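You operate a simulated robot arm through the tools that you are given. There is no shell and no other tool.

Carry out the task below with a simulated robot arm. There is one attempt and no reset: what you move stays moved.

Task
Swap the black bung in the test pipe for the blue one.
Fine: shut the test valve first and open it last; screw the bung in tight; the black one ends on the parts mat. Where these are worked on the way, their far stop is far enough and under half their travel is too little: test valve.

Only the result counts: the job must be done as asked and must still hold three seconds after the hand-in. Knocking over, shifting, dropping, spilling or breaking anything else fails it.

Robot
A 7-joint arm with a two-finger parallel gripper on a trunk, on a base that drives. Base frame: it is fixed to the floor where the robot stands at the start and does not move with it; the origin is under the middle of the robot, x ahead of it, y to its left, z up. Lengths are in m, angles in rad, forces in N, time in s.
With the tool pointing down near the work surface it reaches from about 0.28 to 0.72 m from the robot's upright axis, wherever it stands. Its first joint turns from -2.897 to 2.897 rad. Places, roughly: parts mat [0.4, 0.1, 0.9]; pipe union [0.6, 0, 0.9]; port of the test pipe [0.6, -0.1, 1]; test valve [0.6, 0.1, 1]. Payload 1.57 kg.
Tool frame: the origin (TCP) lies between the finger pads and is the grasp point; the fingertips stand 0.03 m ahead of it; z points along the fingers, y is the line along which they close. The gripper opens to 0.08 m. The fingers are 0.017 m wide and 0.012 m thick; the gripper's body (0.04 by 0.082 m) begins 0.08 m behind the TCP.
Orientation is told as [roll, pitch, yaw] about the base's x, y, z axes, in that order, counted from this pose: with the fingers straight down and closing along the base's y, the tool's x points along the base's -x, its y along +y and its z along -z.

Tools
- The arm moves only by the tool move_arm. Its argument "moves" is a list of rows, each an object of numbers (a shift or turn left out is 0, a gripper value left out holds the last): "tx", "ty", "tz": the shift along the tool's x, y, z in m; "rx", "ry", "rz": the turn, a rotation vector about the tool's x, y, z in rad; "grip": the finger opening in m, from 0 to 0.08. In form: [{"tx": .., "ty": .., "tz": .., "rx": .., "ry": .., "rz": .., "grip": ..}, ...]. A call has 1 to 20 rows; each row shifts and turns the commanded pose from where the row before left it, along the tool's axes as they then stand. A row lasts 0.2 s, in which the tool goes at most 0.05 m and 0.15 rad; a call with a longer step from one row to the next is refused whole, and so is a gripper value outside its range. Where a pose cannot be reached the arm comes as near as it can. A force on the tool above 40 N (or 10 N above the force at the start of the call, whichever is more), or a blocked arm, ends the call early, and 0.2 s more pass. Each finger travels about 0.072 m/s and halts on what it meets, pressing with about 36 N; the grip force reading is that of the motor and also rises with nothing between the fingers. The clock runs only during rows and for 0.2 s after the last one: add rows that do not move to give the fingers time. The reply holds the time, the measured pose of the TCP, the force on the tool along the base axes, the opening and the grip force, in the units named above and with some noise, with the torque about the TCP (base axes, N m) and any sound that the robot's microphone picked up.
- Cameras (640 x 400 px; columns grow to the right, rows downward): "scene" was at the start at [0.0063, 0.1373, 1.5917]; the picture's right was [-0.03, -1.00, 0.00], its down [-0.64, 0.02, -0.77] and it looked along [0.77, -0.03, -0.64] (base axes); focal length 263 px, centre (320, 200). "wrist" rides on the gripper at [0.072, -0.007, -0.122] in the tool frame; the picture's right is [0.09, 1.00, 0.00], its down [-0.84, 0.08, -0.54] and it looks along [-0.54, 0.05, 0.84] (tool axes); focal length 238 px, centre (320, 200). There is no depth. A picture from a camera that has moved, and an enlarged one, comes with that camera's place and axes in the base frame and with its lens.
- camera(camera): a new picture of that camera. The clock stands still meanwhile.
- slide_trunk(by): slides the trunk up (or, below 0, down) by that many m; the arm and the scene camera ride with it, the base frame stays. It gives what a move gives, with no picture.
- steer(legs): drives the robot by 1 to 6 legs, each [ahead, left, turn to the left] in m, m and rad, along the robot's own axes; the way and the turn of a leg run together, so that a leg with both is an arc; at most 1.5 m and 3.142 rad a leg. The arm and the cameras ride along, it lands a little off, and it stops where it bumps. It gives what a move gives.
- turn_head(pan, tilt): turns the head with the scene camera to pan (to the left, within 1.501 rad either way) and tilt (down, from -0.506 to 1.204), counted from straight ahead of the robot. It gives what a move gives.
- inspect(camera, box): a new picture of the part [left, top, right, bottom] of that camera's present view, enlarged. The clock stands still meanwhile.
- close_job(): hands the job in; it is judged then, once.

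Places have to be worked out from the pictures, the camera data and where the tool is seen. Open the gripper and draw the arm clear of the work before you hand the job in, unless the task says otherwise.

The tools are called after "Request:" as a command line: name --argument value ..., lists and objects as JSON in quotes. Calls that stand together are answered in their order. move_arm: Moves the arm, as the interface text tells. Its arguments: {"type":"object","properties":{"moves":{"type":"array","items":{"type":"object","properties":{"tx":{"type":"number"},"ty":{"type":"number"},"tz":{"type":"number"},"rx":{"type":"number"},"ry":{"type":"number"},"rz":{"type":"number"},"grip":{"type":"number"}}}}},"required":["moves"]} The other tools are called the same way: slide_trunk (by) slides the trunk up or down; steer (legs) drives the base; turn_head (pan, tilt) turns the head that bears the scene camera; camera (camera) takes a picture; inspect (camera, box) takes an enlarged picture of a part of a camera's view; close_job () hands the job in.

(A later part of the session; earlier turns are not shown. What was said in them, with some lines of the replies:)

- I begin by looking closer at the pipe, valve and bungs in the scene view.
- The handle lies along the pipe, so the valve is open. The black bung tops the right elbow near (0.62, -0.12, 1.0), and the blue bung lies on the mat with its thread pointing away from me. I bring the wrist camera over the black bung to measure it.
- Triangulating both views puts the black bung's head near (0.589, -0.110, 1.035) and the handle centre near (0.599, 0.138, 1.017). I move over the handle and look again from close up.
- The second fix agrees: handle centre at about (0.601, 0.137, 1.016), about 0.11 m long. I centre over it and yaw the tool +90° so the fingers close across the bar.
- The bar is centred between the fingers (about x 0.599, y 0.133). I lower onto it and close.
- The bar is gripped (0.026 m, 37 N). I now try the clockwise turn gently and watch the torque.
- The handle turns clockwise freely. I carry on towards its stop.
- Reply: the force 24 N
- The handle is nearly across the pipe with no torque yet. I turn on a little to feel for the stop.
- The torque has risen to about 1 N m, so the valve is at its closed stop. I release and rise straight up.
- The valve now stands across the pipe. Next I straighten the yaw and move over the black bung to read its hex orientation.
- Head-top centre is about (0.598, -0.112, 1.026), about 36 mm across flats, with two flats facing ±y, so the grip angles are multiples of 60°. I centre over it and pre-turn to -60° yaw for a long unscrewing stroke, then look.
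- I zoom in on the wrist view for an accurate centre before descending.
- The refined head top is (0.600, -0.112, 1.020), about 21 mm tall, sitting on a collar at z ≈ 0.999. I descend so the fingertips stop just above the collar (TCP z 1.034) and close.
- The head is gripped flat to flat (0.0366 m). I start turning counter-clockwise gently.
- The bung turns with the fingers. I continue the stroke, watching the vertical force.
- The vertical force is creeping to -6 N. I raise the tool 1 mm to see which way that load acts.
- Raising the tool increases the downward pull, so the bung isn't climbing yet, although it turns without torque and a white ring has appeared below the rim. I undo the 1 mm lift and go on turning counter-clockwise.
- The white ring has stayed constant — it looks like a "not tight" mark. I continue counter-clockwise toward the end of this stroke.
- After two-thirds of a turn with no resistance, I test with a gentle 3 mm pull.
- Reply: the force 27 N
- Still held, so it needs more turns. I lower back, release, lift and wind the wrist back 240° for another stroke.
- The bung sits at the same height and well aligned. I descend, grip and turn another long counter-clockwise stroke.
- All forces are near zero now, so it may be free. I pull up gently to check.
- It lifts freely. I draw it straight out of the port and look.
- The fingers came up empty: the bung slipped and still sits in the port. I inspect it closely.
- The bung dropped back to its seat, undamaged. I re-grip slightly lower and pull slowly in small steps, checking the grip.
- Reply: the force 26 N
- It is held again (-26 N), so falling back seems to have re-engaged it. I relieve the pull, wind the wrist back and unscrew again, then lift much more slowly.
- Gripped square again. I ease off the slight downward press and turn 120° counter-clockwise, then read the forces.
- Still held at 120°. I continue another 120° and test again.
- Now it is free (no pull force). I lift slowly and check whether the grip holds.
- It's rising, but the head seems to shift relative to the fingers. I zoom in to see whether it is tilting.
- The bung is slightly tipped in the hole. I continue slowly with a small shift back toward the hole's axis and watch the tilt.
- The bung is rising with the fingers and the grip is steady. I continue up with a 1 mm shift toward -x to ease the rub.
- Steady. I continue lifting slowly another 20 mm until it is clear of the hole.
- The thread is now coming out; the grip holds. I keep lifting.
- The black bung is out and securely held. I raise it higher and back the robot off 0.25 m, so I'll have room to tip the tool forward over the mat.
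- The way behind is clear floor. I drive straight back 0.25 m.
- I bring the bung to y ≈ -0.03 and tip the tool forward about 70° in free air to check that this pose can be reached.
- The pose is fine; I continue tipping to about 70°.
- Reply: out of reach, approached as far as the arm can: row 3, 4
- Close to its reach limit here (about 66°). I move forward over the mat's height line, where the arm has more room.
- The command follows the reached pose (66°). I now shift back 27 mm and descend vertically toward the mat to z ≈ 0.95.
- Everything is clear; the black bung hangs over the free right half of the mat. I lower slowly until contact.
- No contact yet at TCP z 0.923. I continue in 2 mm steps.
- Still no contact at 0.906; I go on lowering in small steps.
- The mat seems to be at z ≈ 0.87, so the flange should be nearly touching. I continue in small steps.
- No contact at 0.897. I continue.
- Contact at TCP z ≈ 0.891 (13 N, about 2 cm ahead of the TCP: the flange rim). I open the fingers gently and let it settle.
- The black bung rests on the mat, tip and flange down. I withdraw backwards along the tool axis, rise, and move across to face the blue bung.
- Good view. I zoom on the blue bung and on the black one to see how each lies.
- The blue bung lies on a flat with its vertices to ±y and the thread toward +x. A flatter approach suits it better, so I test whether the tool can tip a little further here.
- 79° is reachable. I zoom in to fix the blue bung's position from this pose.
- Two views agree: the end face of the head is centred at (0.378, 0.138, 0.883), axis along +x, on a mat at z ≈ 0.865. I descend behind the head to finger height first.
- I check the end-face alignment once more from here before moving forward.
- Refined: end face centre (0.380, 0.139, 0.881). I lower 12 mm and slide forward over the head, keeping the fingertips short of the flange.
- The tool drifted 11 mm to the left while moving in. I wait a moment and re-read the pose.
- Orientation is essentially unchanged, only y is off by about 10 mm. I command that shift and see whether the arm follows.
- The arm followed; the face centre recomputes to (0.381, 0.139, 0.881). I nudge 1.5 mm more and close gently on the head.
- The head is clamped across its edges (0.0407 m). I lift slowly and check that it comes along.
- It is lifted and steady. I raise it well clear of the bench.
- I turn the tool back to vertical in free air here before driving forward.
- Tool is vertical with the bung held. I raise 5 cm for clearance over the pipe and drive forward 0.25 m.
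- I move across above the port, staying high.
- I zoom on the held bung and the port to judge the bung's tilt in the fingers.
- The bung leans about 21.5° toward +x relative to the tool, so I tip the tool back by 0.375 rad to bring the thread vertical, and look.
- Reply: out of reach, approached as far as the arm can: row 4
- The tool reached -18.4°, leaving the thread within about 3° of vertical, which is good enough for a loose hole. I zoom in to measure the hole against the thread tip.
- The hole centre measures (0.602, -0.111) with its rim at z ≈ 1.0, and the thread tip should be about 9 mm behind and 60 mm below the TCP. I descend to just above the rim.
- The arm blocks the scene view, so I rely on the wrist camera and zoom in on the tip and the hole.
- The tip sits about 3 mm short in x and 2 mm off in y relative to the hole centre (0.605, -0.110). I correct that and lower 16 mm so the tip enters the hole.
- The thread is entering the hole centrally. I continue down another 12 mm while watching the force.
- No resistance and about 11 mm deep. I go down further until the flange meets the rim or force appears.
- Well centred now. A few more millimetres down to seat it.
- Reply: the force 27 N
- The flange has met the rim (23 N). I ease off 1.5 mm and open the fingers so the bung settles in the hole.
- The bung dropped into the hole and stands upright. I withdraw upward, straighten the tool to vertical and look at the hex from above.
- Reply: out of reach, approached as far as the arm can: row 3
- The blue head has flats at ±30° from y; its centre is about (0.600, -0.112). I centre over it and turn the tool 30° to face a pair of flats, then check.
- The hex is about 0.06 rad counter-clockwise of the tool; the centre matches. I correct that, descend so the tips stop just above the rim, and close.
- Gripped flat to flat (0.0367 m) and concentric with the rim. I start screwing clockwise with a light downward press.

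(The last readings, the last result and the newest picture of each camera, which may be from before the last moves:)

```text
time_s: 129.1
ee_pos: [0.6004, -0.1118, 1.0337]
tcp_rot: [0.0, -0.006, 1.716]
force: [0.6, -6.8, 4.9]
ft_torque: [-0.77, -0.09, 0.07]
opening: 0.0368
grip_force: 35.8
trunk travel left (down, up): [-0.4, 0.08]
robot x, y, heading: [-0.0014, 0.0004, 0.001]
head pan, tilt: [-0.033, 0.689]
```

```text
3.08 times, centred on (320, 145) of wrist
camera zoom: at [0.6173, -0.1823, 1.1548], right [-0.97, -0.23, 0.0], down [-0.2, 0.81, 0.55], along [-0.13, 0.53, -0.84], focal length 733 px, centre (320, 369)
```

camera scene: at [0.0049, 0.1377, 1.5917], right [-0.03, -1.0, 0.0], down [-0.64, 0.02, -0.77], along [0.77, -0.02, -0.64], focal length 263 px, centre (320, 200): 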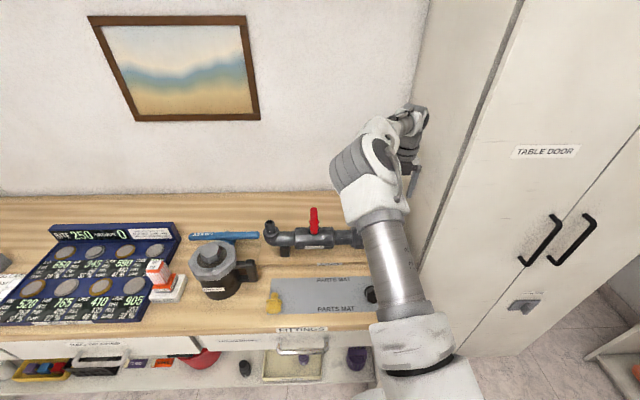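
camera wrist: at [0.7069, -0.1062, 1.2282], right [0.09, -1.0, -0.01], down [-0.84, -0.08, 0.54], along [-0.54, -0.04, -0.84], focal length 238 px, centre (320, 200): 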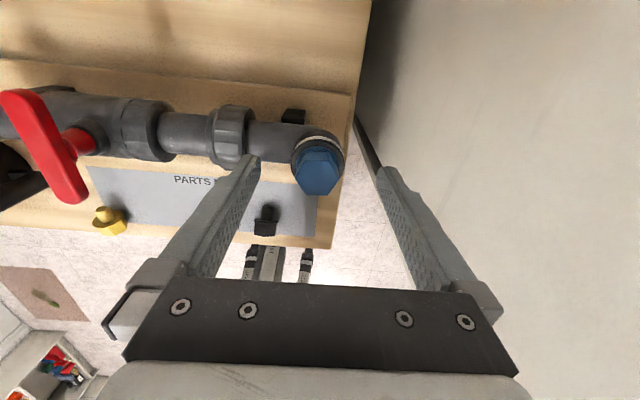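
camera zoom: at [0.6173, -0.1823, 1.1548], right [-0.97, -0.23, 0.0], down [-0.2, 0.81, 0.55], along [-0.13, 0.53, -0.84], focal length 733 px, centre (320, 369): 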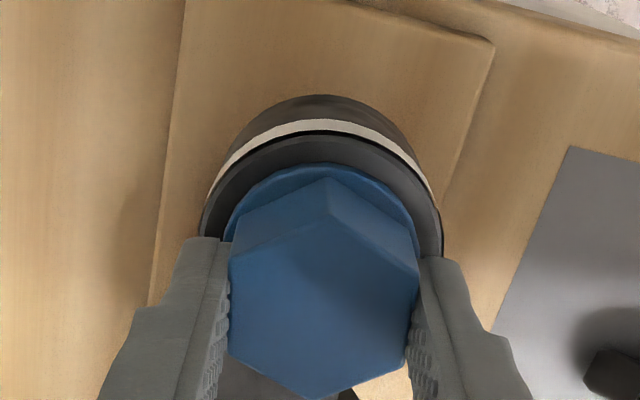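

It turns smoothly. I continue clockwise.

Request:
move_arm --moves '[{"rz": 0.14}, {"rz": 0.14}, {"rz": 0.14}, {"rz": 0.14}, {"rz": 0.14}, {"rz": 0.14}, {"rz": 0.14}, {"rz": 0.14}, {"rz": 0.14}, {"rz": 0.14}, {"rz": 0.14}, {"rz": 0.14}]'

Request:
move_arm --moves '[{"rz": 0.14}, {"rz": 0.14}, {"rz": 0.14}, {"rz": 0.14}, {"rz": 0.14}, {"rz": 0.14}, {"rz": 0.14}, {"rz": 0.14}, {"rz": 0.14}, {"rz": 0.14}, {"rz": 0.14}]'

Request:
inspect --camera "wrist" --box '[250, 80, 390, 210]'

Request:
camera --camera "scene"

```text
time_s: 131.7
ee_pos: [0.6002, -0.1117, 1.0341]
tcp_rot: [0.006, -0.005, 0.036]
force: [14.1, -8.9, 8.8]
ft_torque: [-0.41, -1.0, 0.06]
opening: 0.0369
grip_force: 36.3
trunk travel left (down, up): [-0.4, 0.08]
robot x, y, heading: [0.002, 0.0009, -0.003]
head pan, tilt: [-0.033, 0.689]
```

```text
time_s: 134.1
ee_pos: [0.5995, -0.1114, 1.0334]
tcp_rot: [0.007, 0.006, -0.729]
force: [7.6, -11.3, 5.4]
ft_torque: [-0.69, -0.3, 0.04]
opening: 0.0368
grip_force: 35.5
out of reach, approached as far as the arm can: row 6, 7, 8, 9, 10, 11
trunk travel left (down, up): [-0.4, 0.08]
robot x, y, heading: [-0.0003, -0.0003, 0.005]
head pan, tilt: [-0.033, 0.689]
```

```text
3.08 times, centred on (320, 145) of wrist
camera zoom: at [0.5425, -0.0698, 1.1551], right [0.6, 0.8, 0.01], down [0.67, -0.51, 0.54], along [0.44, -0.32, -0.84], focal length 733 px, centre (320, 369)
```

zoom: 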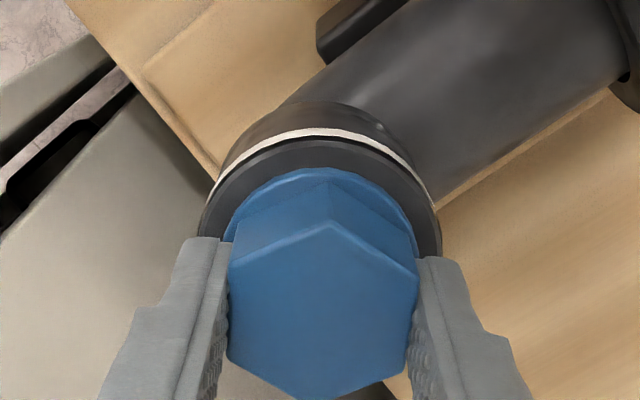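

```text
taken
camera scene: at [0.0053, 0.1366, 1.5918], right [-0.03, -1.0, 0.0], down [-0.64, 0.02, -0.77], along [0.77, -0.02, -0.64], focal length 263 px, centre (320, 200)
```

scene: 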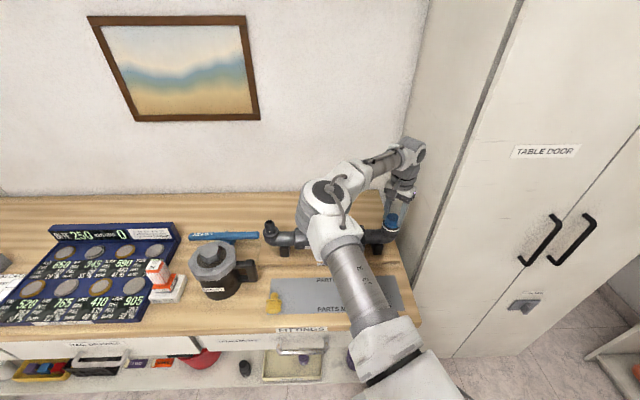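

The white band has narrowed, so it is screwing in; the wrist reached its limit at -0.73 rad. I release, lift, wind back 180° and re-grip.

Request:
move_arm --moves '[{"grip": 0.06}, {"grip": 0.06}, {"tz": -0.03}, {"rz": -0.1496}, {"rz": -0.1496}, {"rz": -0.1496}, {"rz": -0.1496}, {"rz": -0.1496}, {"rz": -0.1496}, {"rz": -0.1496}, {"rz": -0.1496}, {"rz": -0.1496}, {"rz": -0.1496}, {"rz": -0.1496}, {"rz": -0.1496}, {"rz": -0.1496}, {"rz": -0.1496}, {"rz": -0.1496}, {"rz": -0.1496}]'

Request:
move_arm --moves '[{"rz": -0.1496}, {"rz": -0.1496}, {"rz": -0.1496}, {"rz": -0.1496}, {"rz": -0.1496}, {}]'

Request:
inspect --camera "wrist" --box '[250, 80, 390, 210]'

Request:
camera --camera "scene"

```text
time_s: 138.1
ee_pos: [0.6, -0.1124, 1.0618]
tcp_rot: [-0.002, -0.008, 1.666]
force: [-0.9, 0.2, 0.1]
ft_torque: [0.03, 0.04, 0.0]
opening: 0.0598
grip_force: 0.1
trunk travel left (down, up): [-0.4, 0.08]
robot x, y, heading: [-0.0013, 0.0012, 0.001]
head pan, tilt: [-0.033, 0.689]
```

```text
time_s: 139.5
ee_pos: [0.5991, -0.1116, 1.0641]
tcp_rot: [-0.007, -0.005, 2.415]
force: [1.1, 0.5, -0.5]
ft_torque: [0.01, -0.01, -0.03]
opening: 0.06
grip_force: 0.2
trunk travel left (down, up): [-0.4, 0.08]
robot x, y, heading: [-0.0016, 0.0038, 0.008]
head pan, tilt: [-0.033, 0.689]
```

```text
3.08 times, centred on (320, 145) of wrist
camera zoom: at [0.6584, -0.1547, 1.1848], right [-0.59, -0.8, -0.01], down [-0.68, 0.49, 0.55], along [-0.44, 0.33, -0.84], focal length 733 px, centre (320, 369)
```

zoom: 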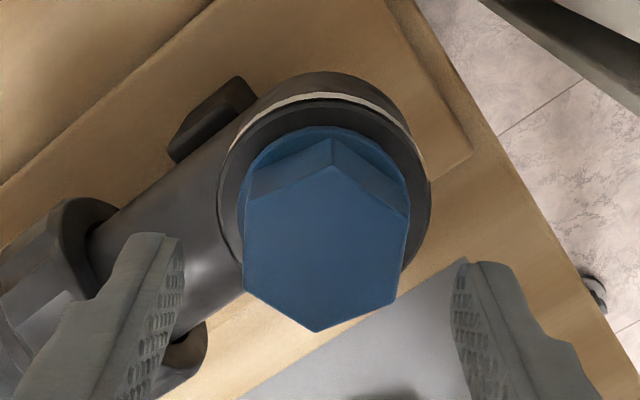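

```text
taken
camera scene: at [0.005, 0.1377, 1.5917], right [-0.03, -1.0, 0.0], down [-0.64, 0.02, -0.77], along [0.77, -0.02, -0.64], focal length 263 px, centre (320, 200)
```

scene: 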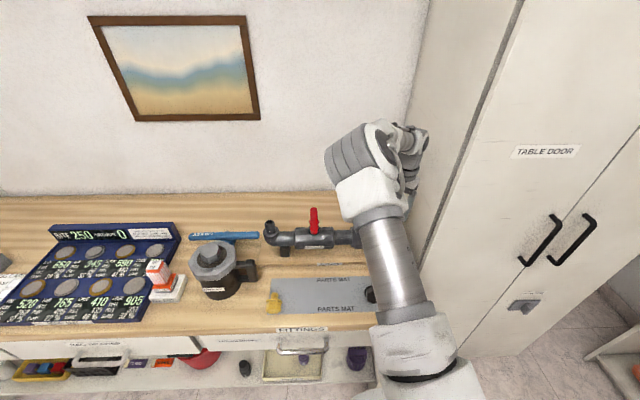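

Aligned, with the white band thinner. I descend, re-grip and screw clockwise again, watching the torque.

Request:
move_arm --moves '[{"tz": 0.02}, {"tz": 0.01}, {"grip": 0.042}, {"grip": 0.0}, {"grip": 0.0}, {}, {"rz": 0.12}, {"rz": 0.14}, {"rz": 0.14}, {"rz": 0.14}, {"rz": 0.14}, {"rz": 0.14}]'

Request:
move_arm --moves '[{"rz": 0.14}, {"rz": 0.14}, {"rz": 0.14}, {"rz": 0.14}, {"rz": 0.14}, {"rz": 0.14}]'

Request:
inspect --camera "wrist" --box '[250, 80, 390, 210]'

```text
time_s: 142.1
ee_pos: [0.6002, -0.1123, 1.0334]
tcp_rot: [0.001, -0.008, 1.589]
force: [0.6, -5.7, 0.0]
ft_torque: [-0.51, -0.07, 0.04]
opening: 0.0369
grip_force: 36.6
trunk travel left (down, up): [-0.4, 0.08]
robot x, y, heading: [-0.0054, 0.0024, 0.002]
head pan, tilt: [-0.033, 0.689]
```

```text
time_s: 143.5
ee_pos: [0.6016, -0.1115, 1.0327]
tcp_rot: [0.005, -0.01, 0.753]
force: [7.7, -6.7, 0.4]
ft_torque: [-0.2, -0.24, 1.0]
opening: 0.0382
grip_force: 36.0
trunk travel left (down, up): [-0.4, 0.08]
robot x, y, heading: [0.0017, -0.0024, 0.005]
head pan, tilt: [-0.033, 0.689]
```

```text
3.08 times, centred on (320, 145) of wrist
camera zoom: at [0.5537, -0.1652, 1.1544], right [-0.75, 0.66, 0.0], down [0.56, 0.62, 0.55], along [0.36, 0.41, -0.84], focal length 733 px, centre (320, 369)
```

zoom: 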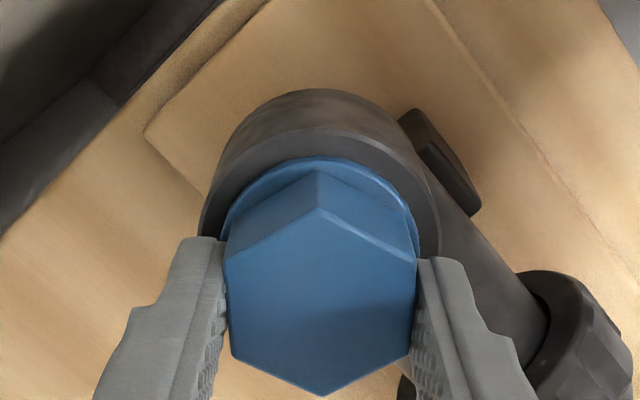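

The white band is gone, torque rose to 1 N m and the head is starting to slip in the fingers — it is tight. One more small nudge to be sure.

Request:
move_arm --moves '[{"rz": 0.06}, {}]'

Request:
inspect --camera "wrist" --box '[250, 80, 390, 210]'

```text
time_s: 144.1
ee_pos: [0.6019, -0.1102, 1.0339]
tcp_rot: [0.005, -0.008, 0.694]
force: [18.0, -1.3, 3.1]
ft_torque: [0.01, -0.61, 0.83]
opening: 0.0392
grip_force: 36.1
trunk travel left (down, up): [-0.4, 0.08]
robot x, y, heading: [-0.0023, -0.0007, 0.001]
head pan, tilt: [-0.033, 0.689]
```

```text
3.08 times, centred on (320, 145) of wrist
camera zoom: at [0.5514, -0.1616, 1.1544], right [-0.71, 0.71, 0.0], down [0.59, 0.59, 0.55], along [0.39, 0.39, -0.84], focal length 733 px, centre (320, 369)
```

zoom: 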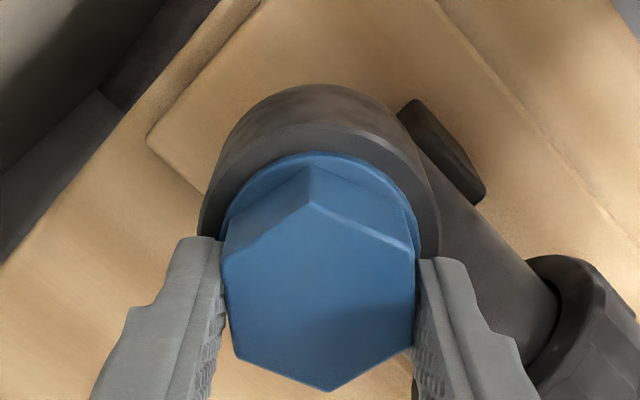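

It no longer turns; the fingers slip on the head, so the bung is at its tight stop. I release and rise, then inspect the result.

Request:
move_arm --moves '[{"grip": 0.05}, {"grip": 0.06}, {"grip": 0.06}, {"tz": -0.03}, {"tz": -0.04}, {"tz": -0.04}, {}]'

Request:
camera --camera "wrist"

Request:
camera --camera "scene"

```text
time_s: 145.7
ee_pos: [0.6007, -0.1127, 1.1442]
tcp_rot: [0.008, -0.004, 0.691]
force: [-0.1, 0.5, -0.1]
ft_torque: [-0.01, 0.0, -0.01]
opening: 0.0598
grip_force: 0.1
trunk travel left (down, up): [-0.4, 0.08]
robot x, y, heading: [0.0009, 0.0017, 0.004]
head pan, tilt: [-0.033, 0.689]
```

```text
taken
camera wrist: at [0.5491, -0.164, 1.2654], right [-0.71, 0.71, 0.01], down [0.6, 0.59, 0.55], along [0.38, 0.39, -0.84], focal length 238 px, centre (320, 200)
```

wrist: 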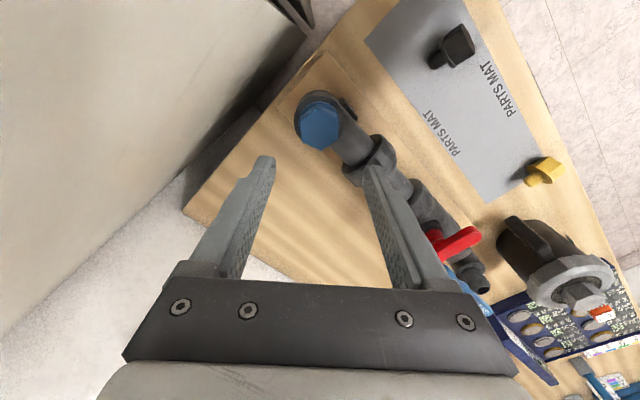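

```text
taken
camera scene: at [0.0049, 0.1376, 1.5917], right [-0.03, -1.0, 0.0], down [-0.64, 0.02, -0.77], along [0.77, -0.02, -0.64], focal length 263 px, centre (320, 200)
```

scene: 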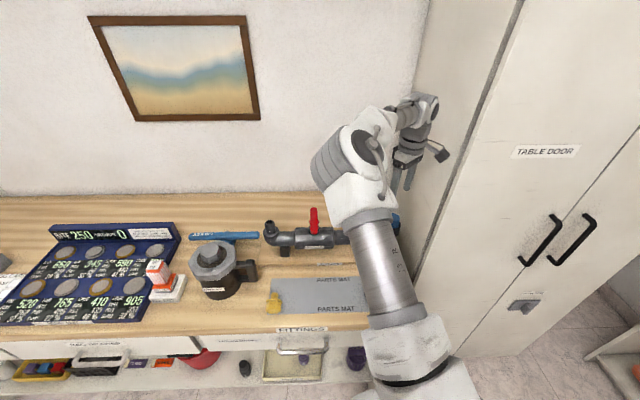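

The blue bung is seated with no white band showing. Now the valve: I turn to the handle's angle and move over it.

Request:
move_arm --moves '[{"rz": 0.13, "grip": 0.08}, {"rz": 0.13}, {"rz": 0.13}, {"rz": 0.13}, {"rz": 0.13}, {"rz": 0.041}, {"ty": 0.042}, {"ty": 0.042}, {"ty": 0.042}, {"ty": 0.042}, {"ty": 0.042}, {"ty": 0.04}, {}]'

Request:
camera --camera "wrist"

Request:
camera --camera "scene"

```text
time_s: 148.5
ee_pos: [0.599, 0.1379, 1.1442]
tcp_rot: [0.009, -0.003, -0.001]
force: [0.6, -0.1, 0.5]
ft_torque: [0.02, 0.01, 0.01]
opening: 0.0802
grip_force: 0.0
trunk travel left (down, up): [-0.4, 0.08]
robot x, y, heading: [0.0003, 0.0013, 0.002]
head pan, tilt: [-0.033, 0.689]
```

```text
taken
camera wrist: at [0.5276, 0.1308, 1.2669], right [-0.09, 1.0, 0.01], down [0.84, 0.07, 0.54], along [0.54, 0.06, -0.84], focal length 238 px, centre (320, 200)
```

wrist: 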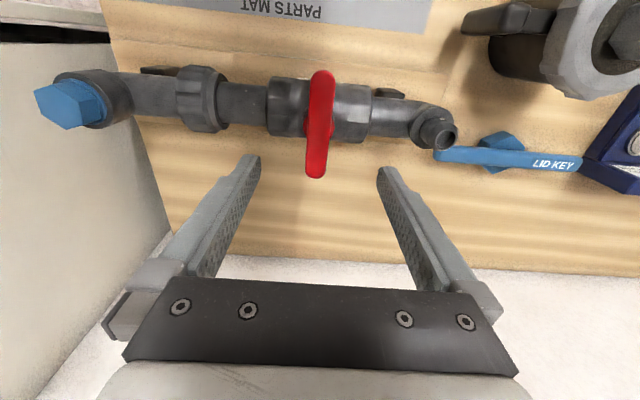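

```text
taken
camera scene: at [0.005, 0.1378, 1.5917], right [-0.03, -1.0, 0.0], down [-0.64, 0.02, -0.77], along [0.77, -0.02, -0.64], focal length 263 px, centre (320, 200)
```

scene: 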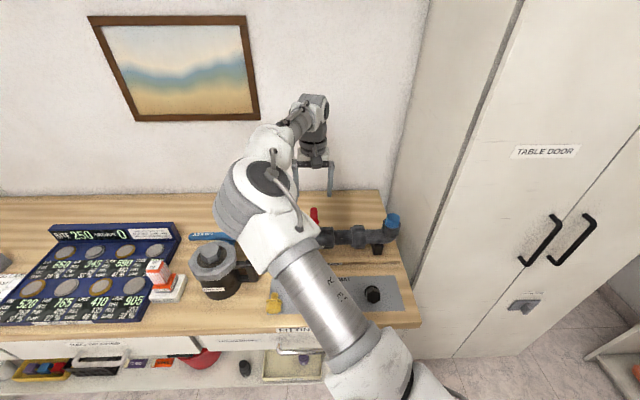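

The handle lies along x between the fingers. I lower partway and check arm clearance over the pot.

Request:
move_arm --moves '[{"tz": 0.03}, {"tz": 0.03}, {"tz": 0.02}, {}]'

Request:
camera --camera "scene"

Request:
inspect --camera "wrist" --box '[230, 60, 410, 220]'

```text
time_s: 149.5
ee_pos: [0.5992, 0.1388, 1.0654]
tcp_rot: [0.008, -0.002, 0.0]
force: [0.8, -0.1, -0.4]
ft_torque: [-0.01, 0.01, 0.02]
opening: 0.0801
grip_force: 0.0
trunk travel left (down, up): [-0.4, 0.08]
robot x, y, heading: [-0.0042, -0.0018, 0.004]
head pan, tilt: [-0.033, 0.689]
```

```text
taken
camera scene: at [0.005, 0.1377, 1.5917], right [-0.03, -1.0, 0.0], down [-0.64, 0.02, -0.77], along [0.77, -0.02, -0.64], focal length 263 px, centre (320, 200)
```

scene: 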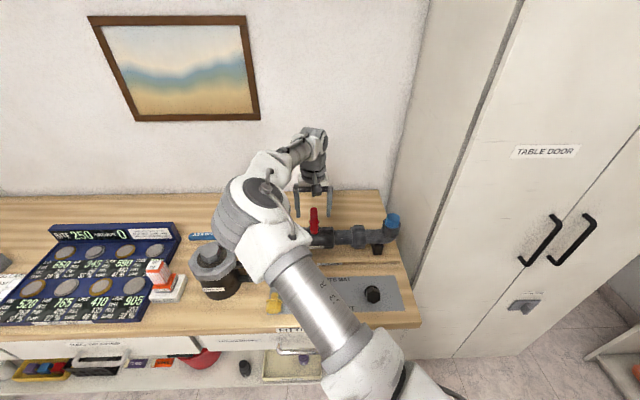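

```text
2.50 times, centred on (320, 140) of wrist
camera zoom: at [0.5276, 0.1318, 1.1868], right [-0.09, 1.0, 0.01], down [0.84, 0.07, 0.54], along [0.54, 0.06, -0.84], focal length 596 px, centre (320, 350)
```

zoom: 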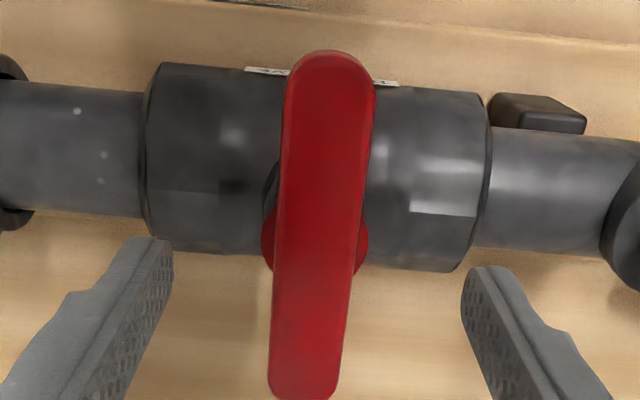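

The elbow is well above everything (around z 1.3) and the handle is aligned. I lower onto it and close.

Request:
move_arm --moves '[{"tz": 0.02}, {"tz": 0.015}, {"tz": 0.011}, {}, {"grip": 0.05}, {"grip": 0.03}, {"grip": 0.0}, {"grip": 0.0}, {}]'

Request:
inspect --camera "wrist" --box '[230, 60, 410, 220]'

```text
time_s: 151.5
ee_pos: [0.5997, 0.1369, 1.0196]
tcp_rot: [0.006, -0.001, 0.001]
force: [-0.9, -5.2, -1.5]
ft_torque: [-0.99, -0.01, 0.01]
opening: 0.0257
grip_force: 37.1
trunk travel left (down, up): [-0.4, 0.08]
robot x, y, heading: [0.0004, 0.0026, 0.0]
head pan, tilt: [-0.033, 0.689]
```

```text
2.50 times, centred on (320, 140) of wrist
camera zoom: at [0.5283, 0.1308, 1.1405], right [-0.09, 1.0, 0.01], down [0.84, 0.07, 0.54], along [0.54, 0.06, -0.84], focal length 596 px, centre (320, 350)
```

zoom: 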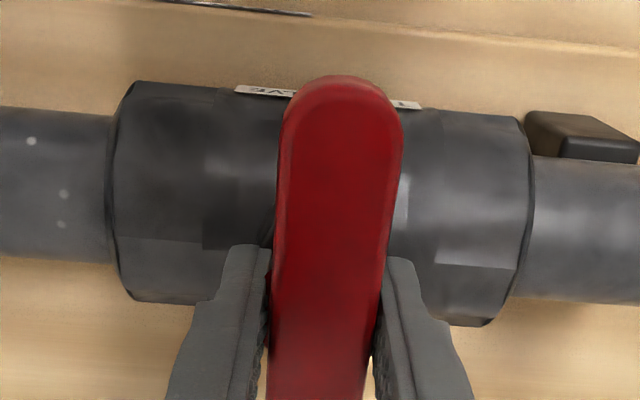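

The handle is gripped (0.0257 m). I turn it counter-clockwise back toward open.

Request:
move_arm --moves '[{"rz": -0.1}, {"rz": -0.14}, {"rz": -0.14}, {"rz": -0.14}, {"rz": -0.14}, {"rz": -0.14}]'

Request:
camera --camera "wrist"

```text
time_s: 152.9
ee_pos: [0.599, 0.1382, 1.0201]
tcp_rot: [0.006, -0.007, 0.803]
force: [-2.1, -12.1, -8.3]
ft_torque: [-1.16, -0.04, -0.01]
opening: 0.0257
grip_force: 37.3
trunk travel left (down, up): [-0.4, 0.08]
robot x, y, heading: [0.0011, 0.0034, 0.003]
head pan, tilt: [-0.033, 0.689]
```

```text
taken
camera wrist: at [0.5553, 0.0808, 1.1402], right [-0.78, 0.63, 0.01], down [0.53, 0.65, 0.55], along [0.34, 0.43, -0.84], focal length 238 px, centre (320, 200)
```

wrist: 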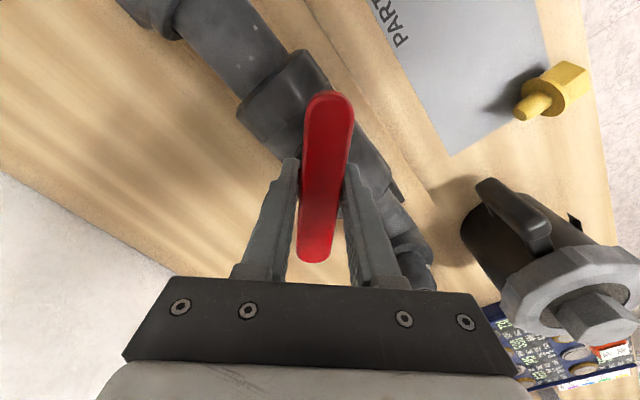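

It is turning; I ease the sideways load slightly and continue to the open stop.

Request:
move_arm --moves '[{"rz": -0.14, "tx": 0.0011, "ty": -0.001}, {"rz": -0.14}, {"rz": -0.14}, {"rz": -0.14}, {"rz": -0.14}, {"rz": -0.06}]'

Request:
camera --camera "wrist"

```text
time_s: 154.3
ee_pos: [0.6003, 0.1382, 1.0186]
tcp_rot: [-0.001, -0.011, 1.562]
force: [0.2, -3.2, -7.0]
ft_torque: [0.52, 0.5, -0.01]
opening: 0.0255
grip_force: 37.2
trunk travel left (down, up): [-0.4, 0.08]
robot x, y, heading: [-0.0052, -0.0001, 0.003]
head pan, tilt: [-0.033, 0.689]
```

```text
taken
camera wrist: at [0.6068, 0.0657, 1.1401], right [-1.0, -0.09, 0.0], down [-0.07, 0.83, 0.55], along [-0.05, 0.55, -0.83], focal length 238 px, centre (320, 200)
```

wrist: 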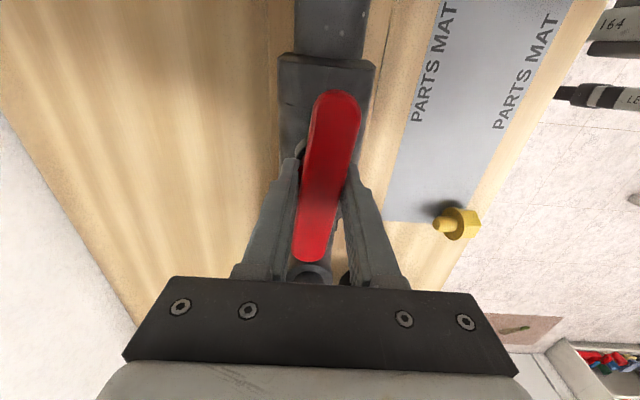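

The handle lies along the pipe again. I turn slightly more to feel the open stop.

Request:
move_arm --moves '[{"rz": -0.05}, {"rz": -0.05}, {}]'

Request:
inspect --camera "wrist" --box '[230, 60, 410, 280]'

```text
time_s: 155.1
ee_pos: [0.6006, 0.1377, 1.0196]
tcp_rot: [-0.002, -0.01, 1.661]
force: [0.7, -0.7, -5.6]
ft_torque: [0.75, 0.54, -0.11]
opening: 0.0256
grip_force: 36.6
trunk travel left (down, up): [-0.4, 0.08]
robot x, y, heading: [-0.0014, -0.0024, 0.009]
head pan, tilt: [-0.033, 0.689]
```

```text
1.82 times, centred on (320, 170) of wrist
camera zoom: at [0.6137, 0.0667, 1.1402], right [-0.98, -0.18, 0.0], down [-0.15, 0.82, 0.55], along [-0.1, 0.54, -0.83], focal length 433 px, centre (320, 254)
```

zoom: 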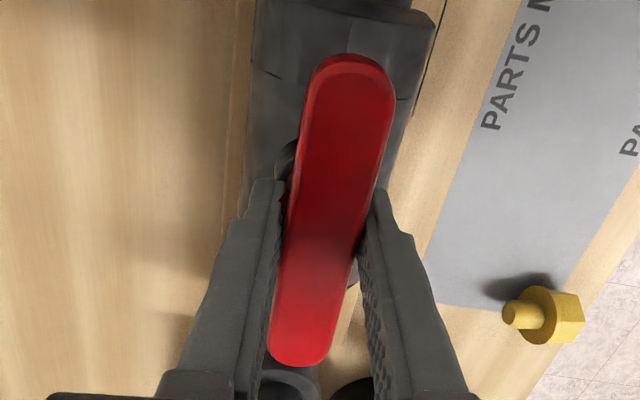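

The handle has stopped following and is parallel to the pipe: the open stop. I release and rise clear.

Request:
move_arm --moves '[{"grip": 0.05}, {"grip": 0.06}, {"grip": 0.06}, {"tz": -0.04}, {"tz": -0.04}, {"tz": -0.04}, {"tz": -0.04}, {}]'

Request:
camera --camera "wrist"

Request:
camera --camera "scene"

```text
time_s: 156.9
ee_pos: [0.5986, 0.1366, 1.1804]
tcp_rot: [-0.002, -0.009, 1.66]
force: [0.0, 0.2, -0.3]
ft_torque: [0.04, -0.01, 0.03]
opening: 0.0597
grip_force: 0.1
trunk travel left (down, up): [-0.4, 0.08]
robot x, y, heading: [0.0002, -0.0017, 0.006]
head pan, tilt: [-0.033, 0.689]
```

```text
taken
camera wrist: at [0.6132, 0.0651, 1.3012], right [-0.98, -0.18, 0.0], down [-0.15, 0.82, 0.55], along [-0.1, 0.54, -0.84], focal length 238 px, centre (320, 200)
```

wrist: 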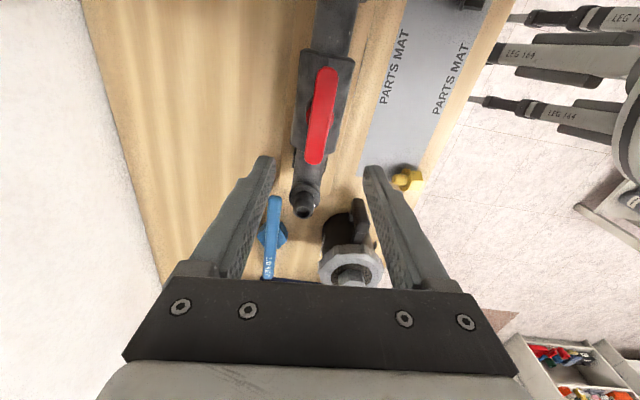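

```text
taken
camera scene: at [0.0049, 0.1376, 1.5917], right [-0.03, -1.0, 0.0], down [-0.64, 0.02, -0.77], along [0.77, -0.02, -0.64], focal length 263 px, centre (320, 200)
```

scene: 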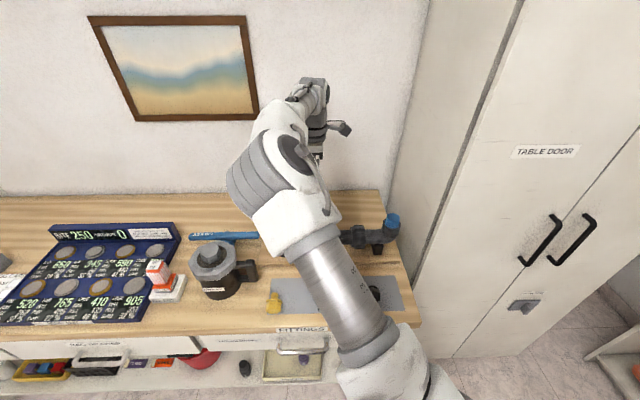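

The handle is again in line with the pipe. I draw the arm back and drive away a little to inspect everything unobstructed.

Request:
move_arm --moves '[{"tz": -0.04}, {"tz": -0.03}, {"rz": 0.14}, {"rz": 0.14}, {"rz": 0.14}, {"rz": 0.14}, {"rz": 0.14}, {"rz": 0.14}, {"rz": 0.14}, {"rz": 0.14}, {"rz": 0.14}, {"rz": 0.14}, {"rz": 0.14}, {"rz": 0.12}, {}]'

Request:
steer --legs '[[-0.3, 0, 0]]'

Request:
camera --camera "scene"

Request:
camera --camera "wrist"

```text
time_s: 160.1
ee_pos: [0.5991, 0.1357, 1.2508]
tcp_rot: [0.008, -0.002, -0.002]
force: [-0.2, 0.2, -0.2]
ft_torque: [0.01, -0.01, -0.01]
opening: 0.0602
grip_force: 0.1
trunk travel left (down, up): [-0.4, 0.08]
robot x, y, heading: [-0.0001, -0.001, 0.002]
head pan, tilt: [-0.033, 0.689]
```

```text
time_s: 162.7
ee_pos: [0.2991, 0.1341, 1.2491]
tcp_rot: [0.01, -0.001, 0.0]
force: [-0.3, 0.9, -0.1]
ft_torque: [0.02, -0.01, -0.01]
opening: 0.0599
grip_force: 0.0
trunk travel left (down, up): [-0.4, 0.08]
robot x, y, heading: [-0.3028, -0.0009, 0.003]
head pan, tilt: [-0.033, 0.689]
```

```text
taken
camera scene: at [-0.2951, 0.1369, 1.5917], right [-0.03, -1.0, 0.0], down [-0.64, 0.02, -0.77], along [0.77, -0.02, -0.64], focal length 263 px, centre (320, 200)
```

scene: 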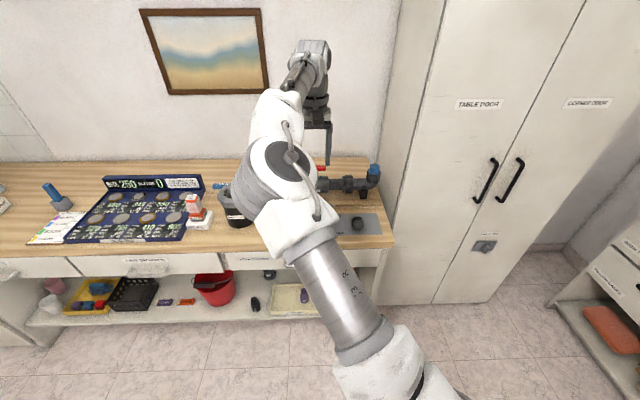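

```text
taken
camera wrist: at [0.2281, 0.1273, 1.3712], right [-0.09, 1.0, 0.01], down [0.84, 0.07, 0.54], along [0.54, 0.06, -0.84], focal length 238 px, centre (320, 200)
```

wrist: 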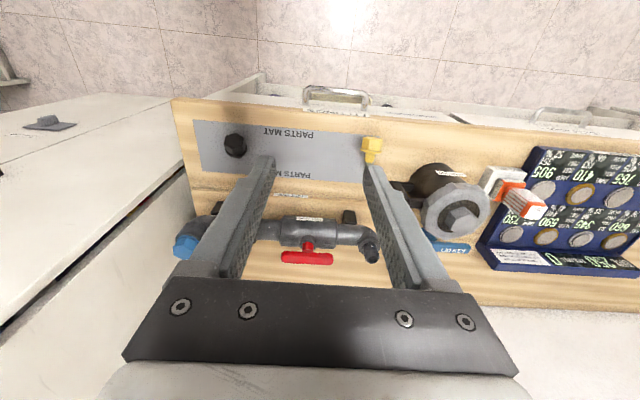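

I swing the arm to the right so the scene camera sees the pipe and mat, and inspect.

Request:
move_arm --moves '[{"ty": -0.045}, {"ty": -0.045}, {"ty": -0.045}, {"ty": -0.045}, {"ty": -0.045}, {"ty": -0.045}, {"ty": -0.045}, {}]'

Request:
camera --camera "scene"

Request:
inspect --camera "scene" --box '[260, 150, 400, 250]'

Request:
inspect --camera "wrist" --box '[260, 80, 520, 280]'

```text
time_s: 164.4
ee_pos: [0.3, -0.1804, 1.2465]
tcp_rot: [0.011, 0.0, 0.002]
force: [0.3, -0.5, 0.6]
ft_torque: [0.02, 0.01, 0.0]
opening: 0.0601
grip_force: 0.2
trunk travel left (down, up): [-0.4, 0.08]
robot x, y, heading: [-0.2989, -0.001, 0.001]
head pan, tilt: [-0.033, 0.689]
```

```text
taken
camera scene: at [-0.295, 0.1367, 1.5917], right [-0.03, -1.0, 0.0], down [-0.64, 0.02, -0.77], along [0.77, -0.02, -0.64], focal length 263 px, centre (320, 200)
```

scene: 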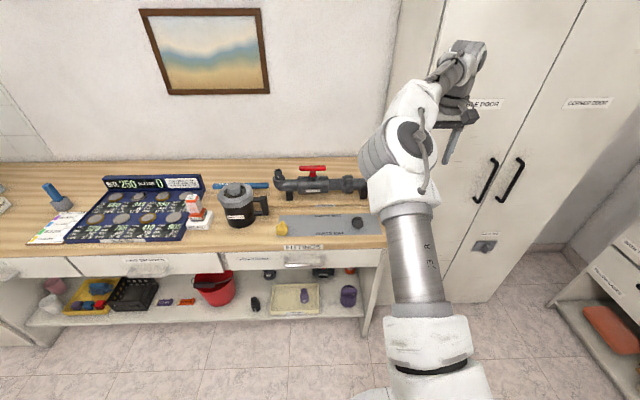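

```text
4.00 times, centred on (330, 200) of scene
camera zoom: at [-0.295, 0.1367, 1.5917], right [-0.03, -1.0, 0.0], down [-0.64, 0.02, -0.77], along [0.77, -0.02, -0.64], focal length 1050 px, centre (280, 200)
```

zoom: 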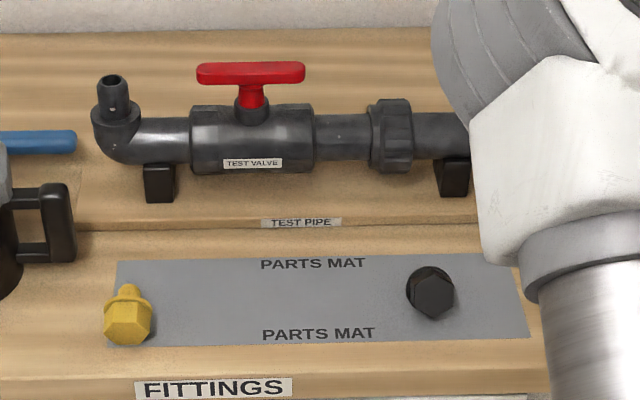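

```text
2.00 times, centred on (390, 180) of wrist
camera zoom: at [0.2282, -0.1871, 1.3684], right [-0.09, 1.0, 0.01], down [0.84, 0.07, 0.54], along [0.54, 0.06, -0.84], focal length 477 px, centre (180, 240)
```

zoom: 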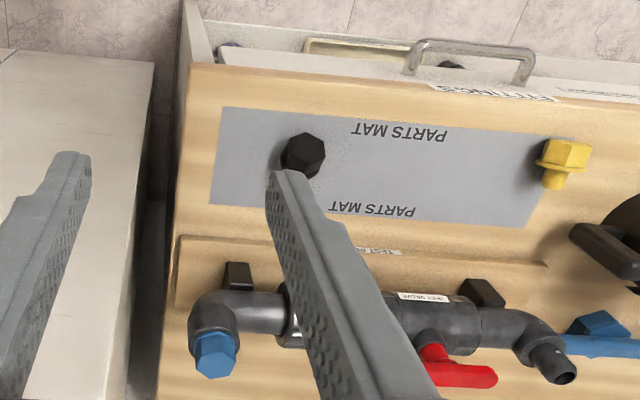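

Everything is in place: blue bung seated with no white band, handle in line with the pipe, black bung well inside the mat and the yellow one untouched. I open the gripper fully.

Request:
move_arm --moves '[{"grip": 0.08}, {}, {}]'

Request:
inspect --camera "wrist" --box '[330, 220, 430, 290]'

```text
time_s: 165.2
ee_pos: [0.3005, -0.1804, 1.2471]
tcp_rot: [0.008, 0.001, -0.001]
force: [-0.4, 0.1, 0.1]
ft_torque: [0.01, -0.05, -0.01]
opening: 0.0797
grip_force: 0.1
trunk travel left (down, up): [-0.4, 0.08]
robot x, y, heading: [-0.2998, 0.0028, 0.0]
head pan, tilt: [-0.033, 0.689]
```

```text
5.71 times, centred on (380, 255) of wrist
camera zoom: at [0.2282, -0.1867, 1.3685], right [-0.09, 1.0, 0.01], down [0.84, 0.07, 0.54], along [0.54, 0.06, -0.84], focal length 1362 px, centre (-23, -114)
```

zoom: 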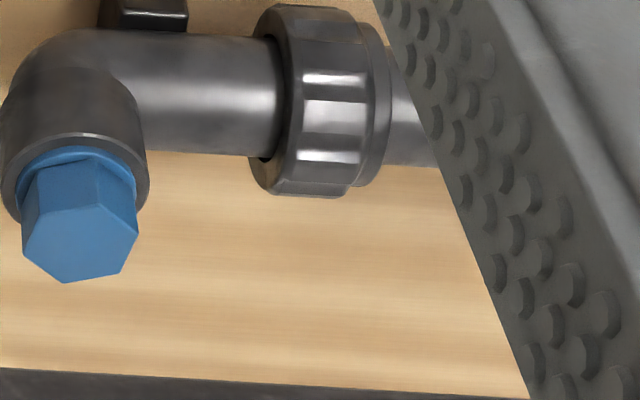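

The blue bung sits square on the port, with no white band. The arm is clear and the gripper is open, so I hand in the job.

Request:
close_job

```text
The job is handed in.
```

I swapped the bungs and handed the job in. I don't have the verdict.

- **Valve:** I shut it to its stop before touching the bung. I opened it last, and the handle is back in line with the pipe.
- **Blue bung:** It is screwed in until it stopped turning, at about 1 N m. The fingers then slipped on the head. A white band that showed below the rim while the bung was loose has gone, which I took to mean it is tight.
- **Black bung:** It is lying on the parts mat, well inside the edges. It slipped from the gripper once while I was drawing it out and fell back into the port. I unscrewed it again and lifted it out more slowly.
- **Everything else:** The yellow bung and the other things on the bench were not touched. The gripper is open, and the arm and robot are clear of the bench.
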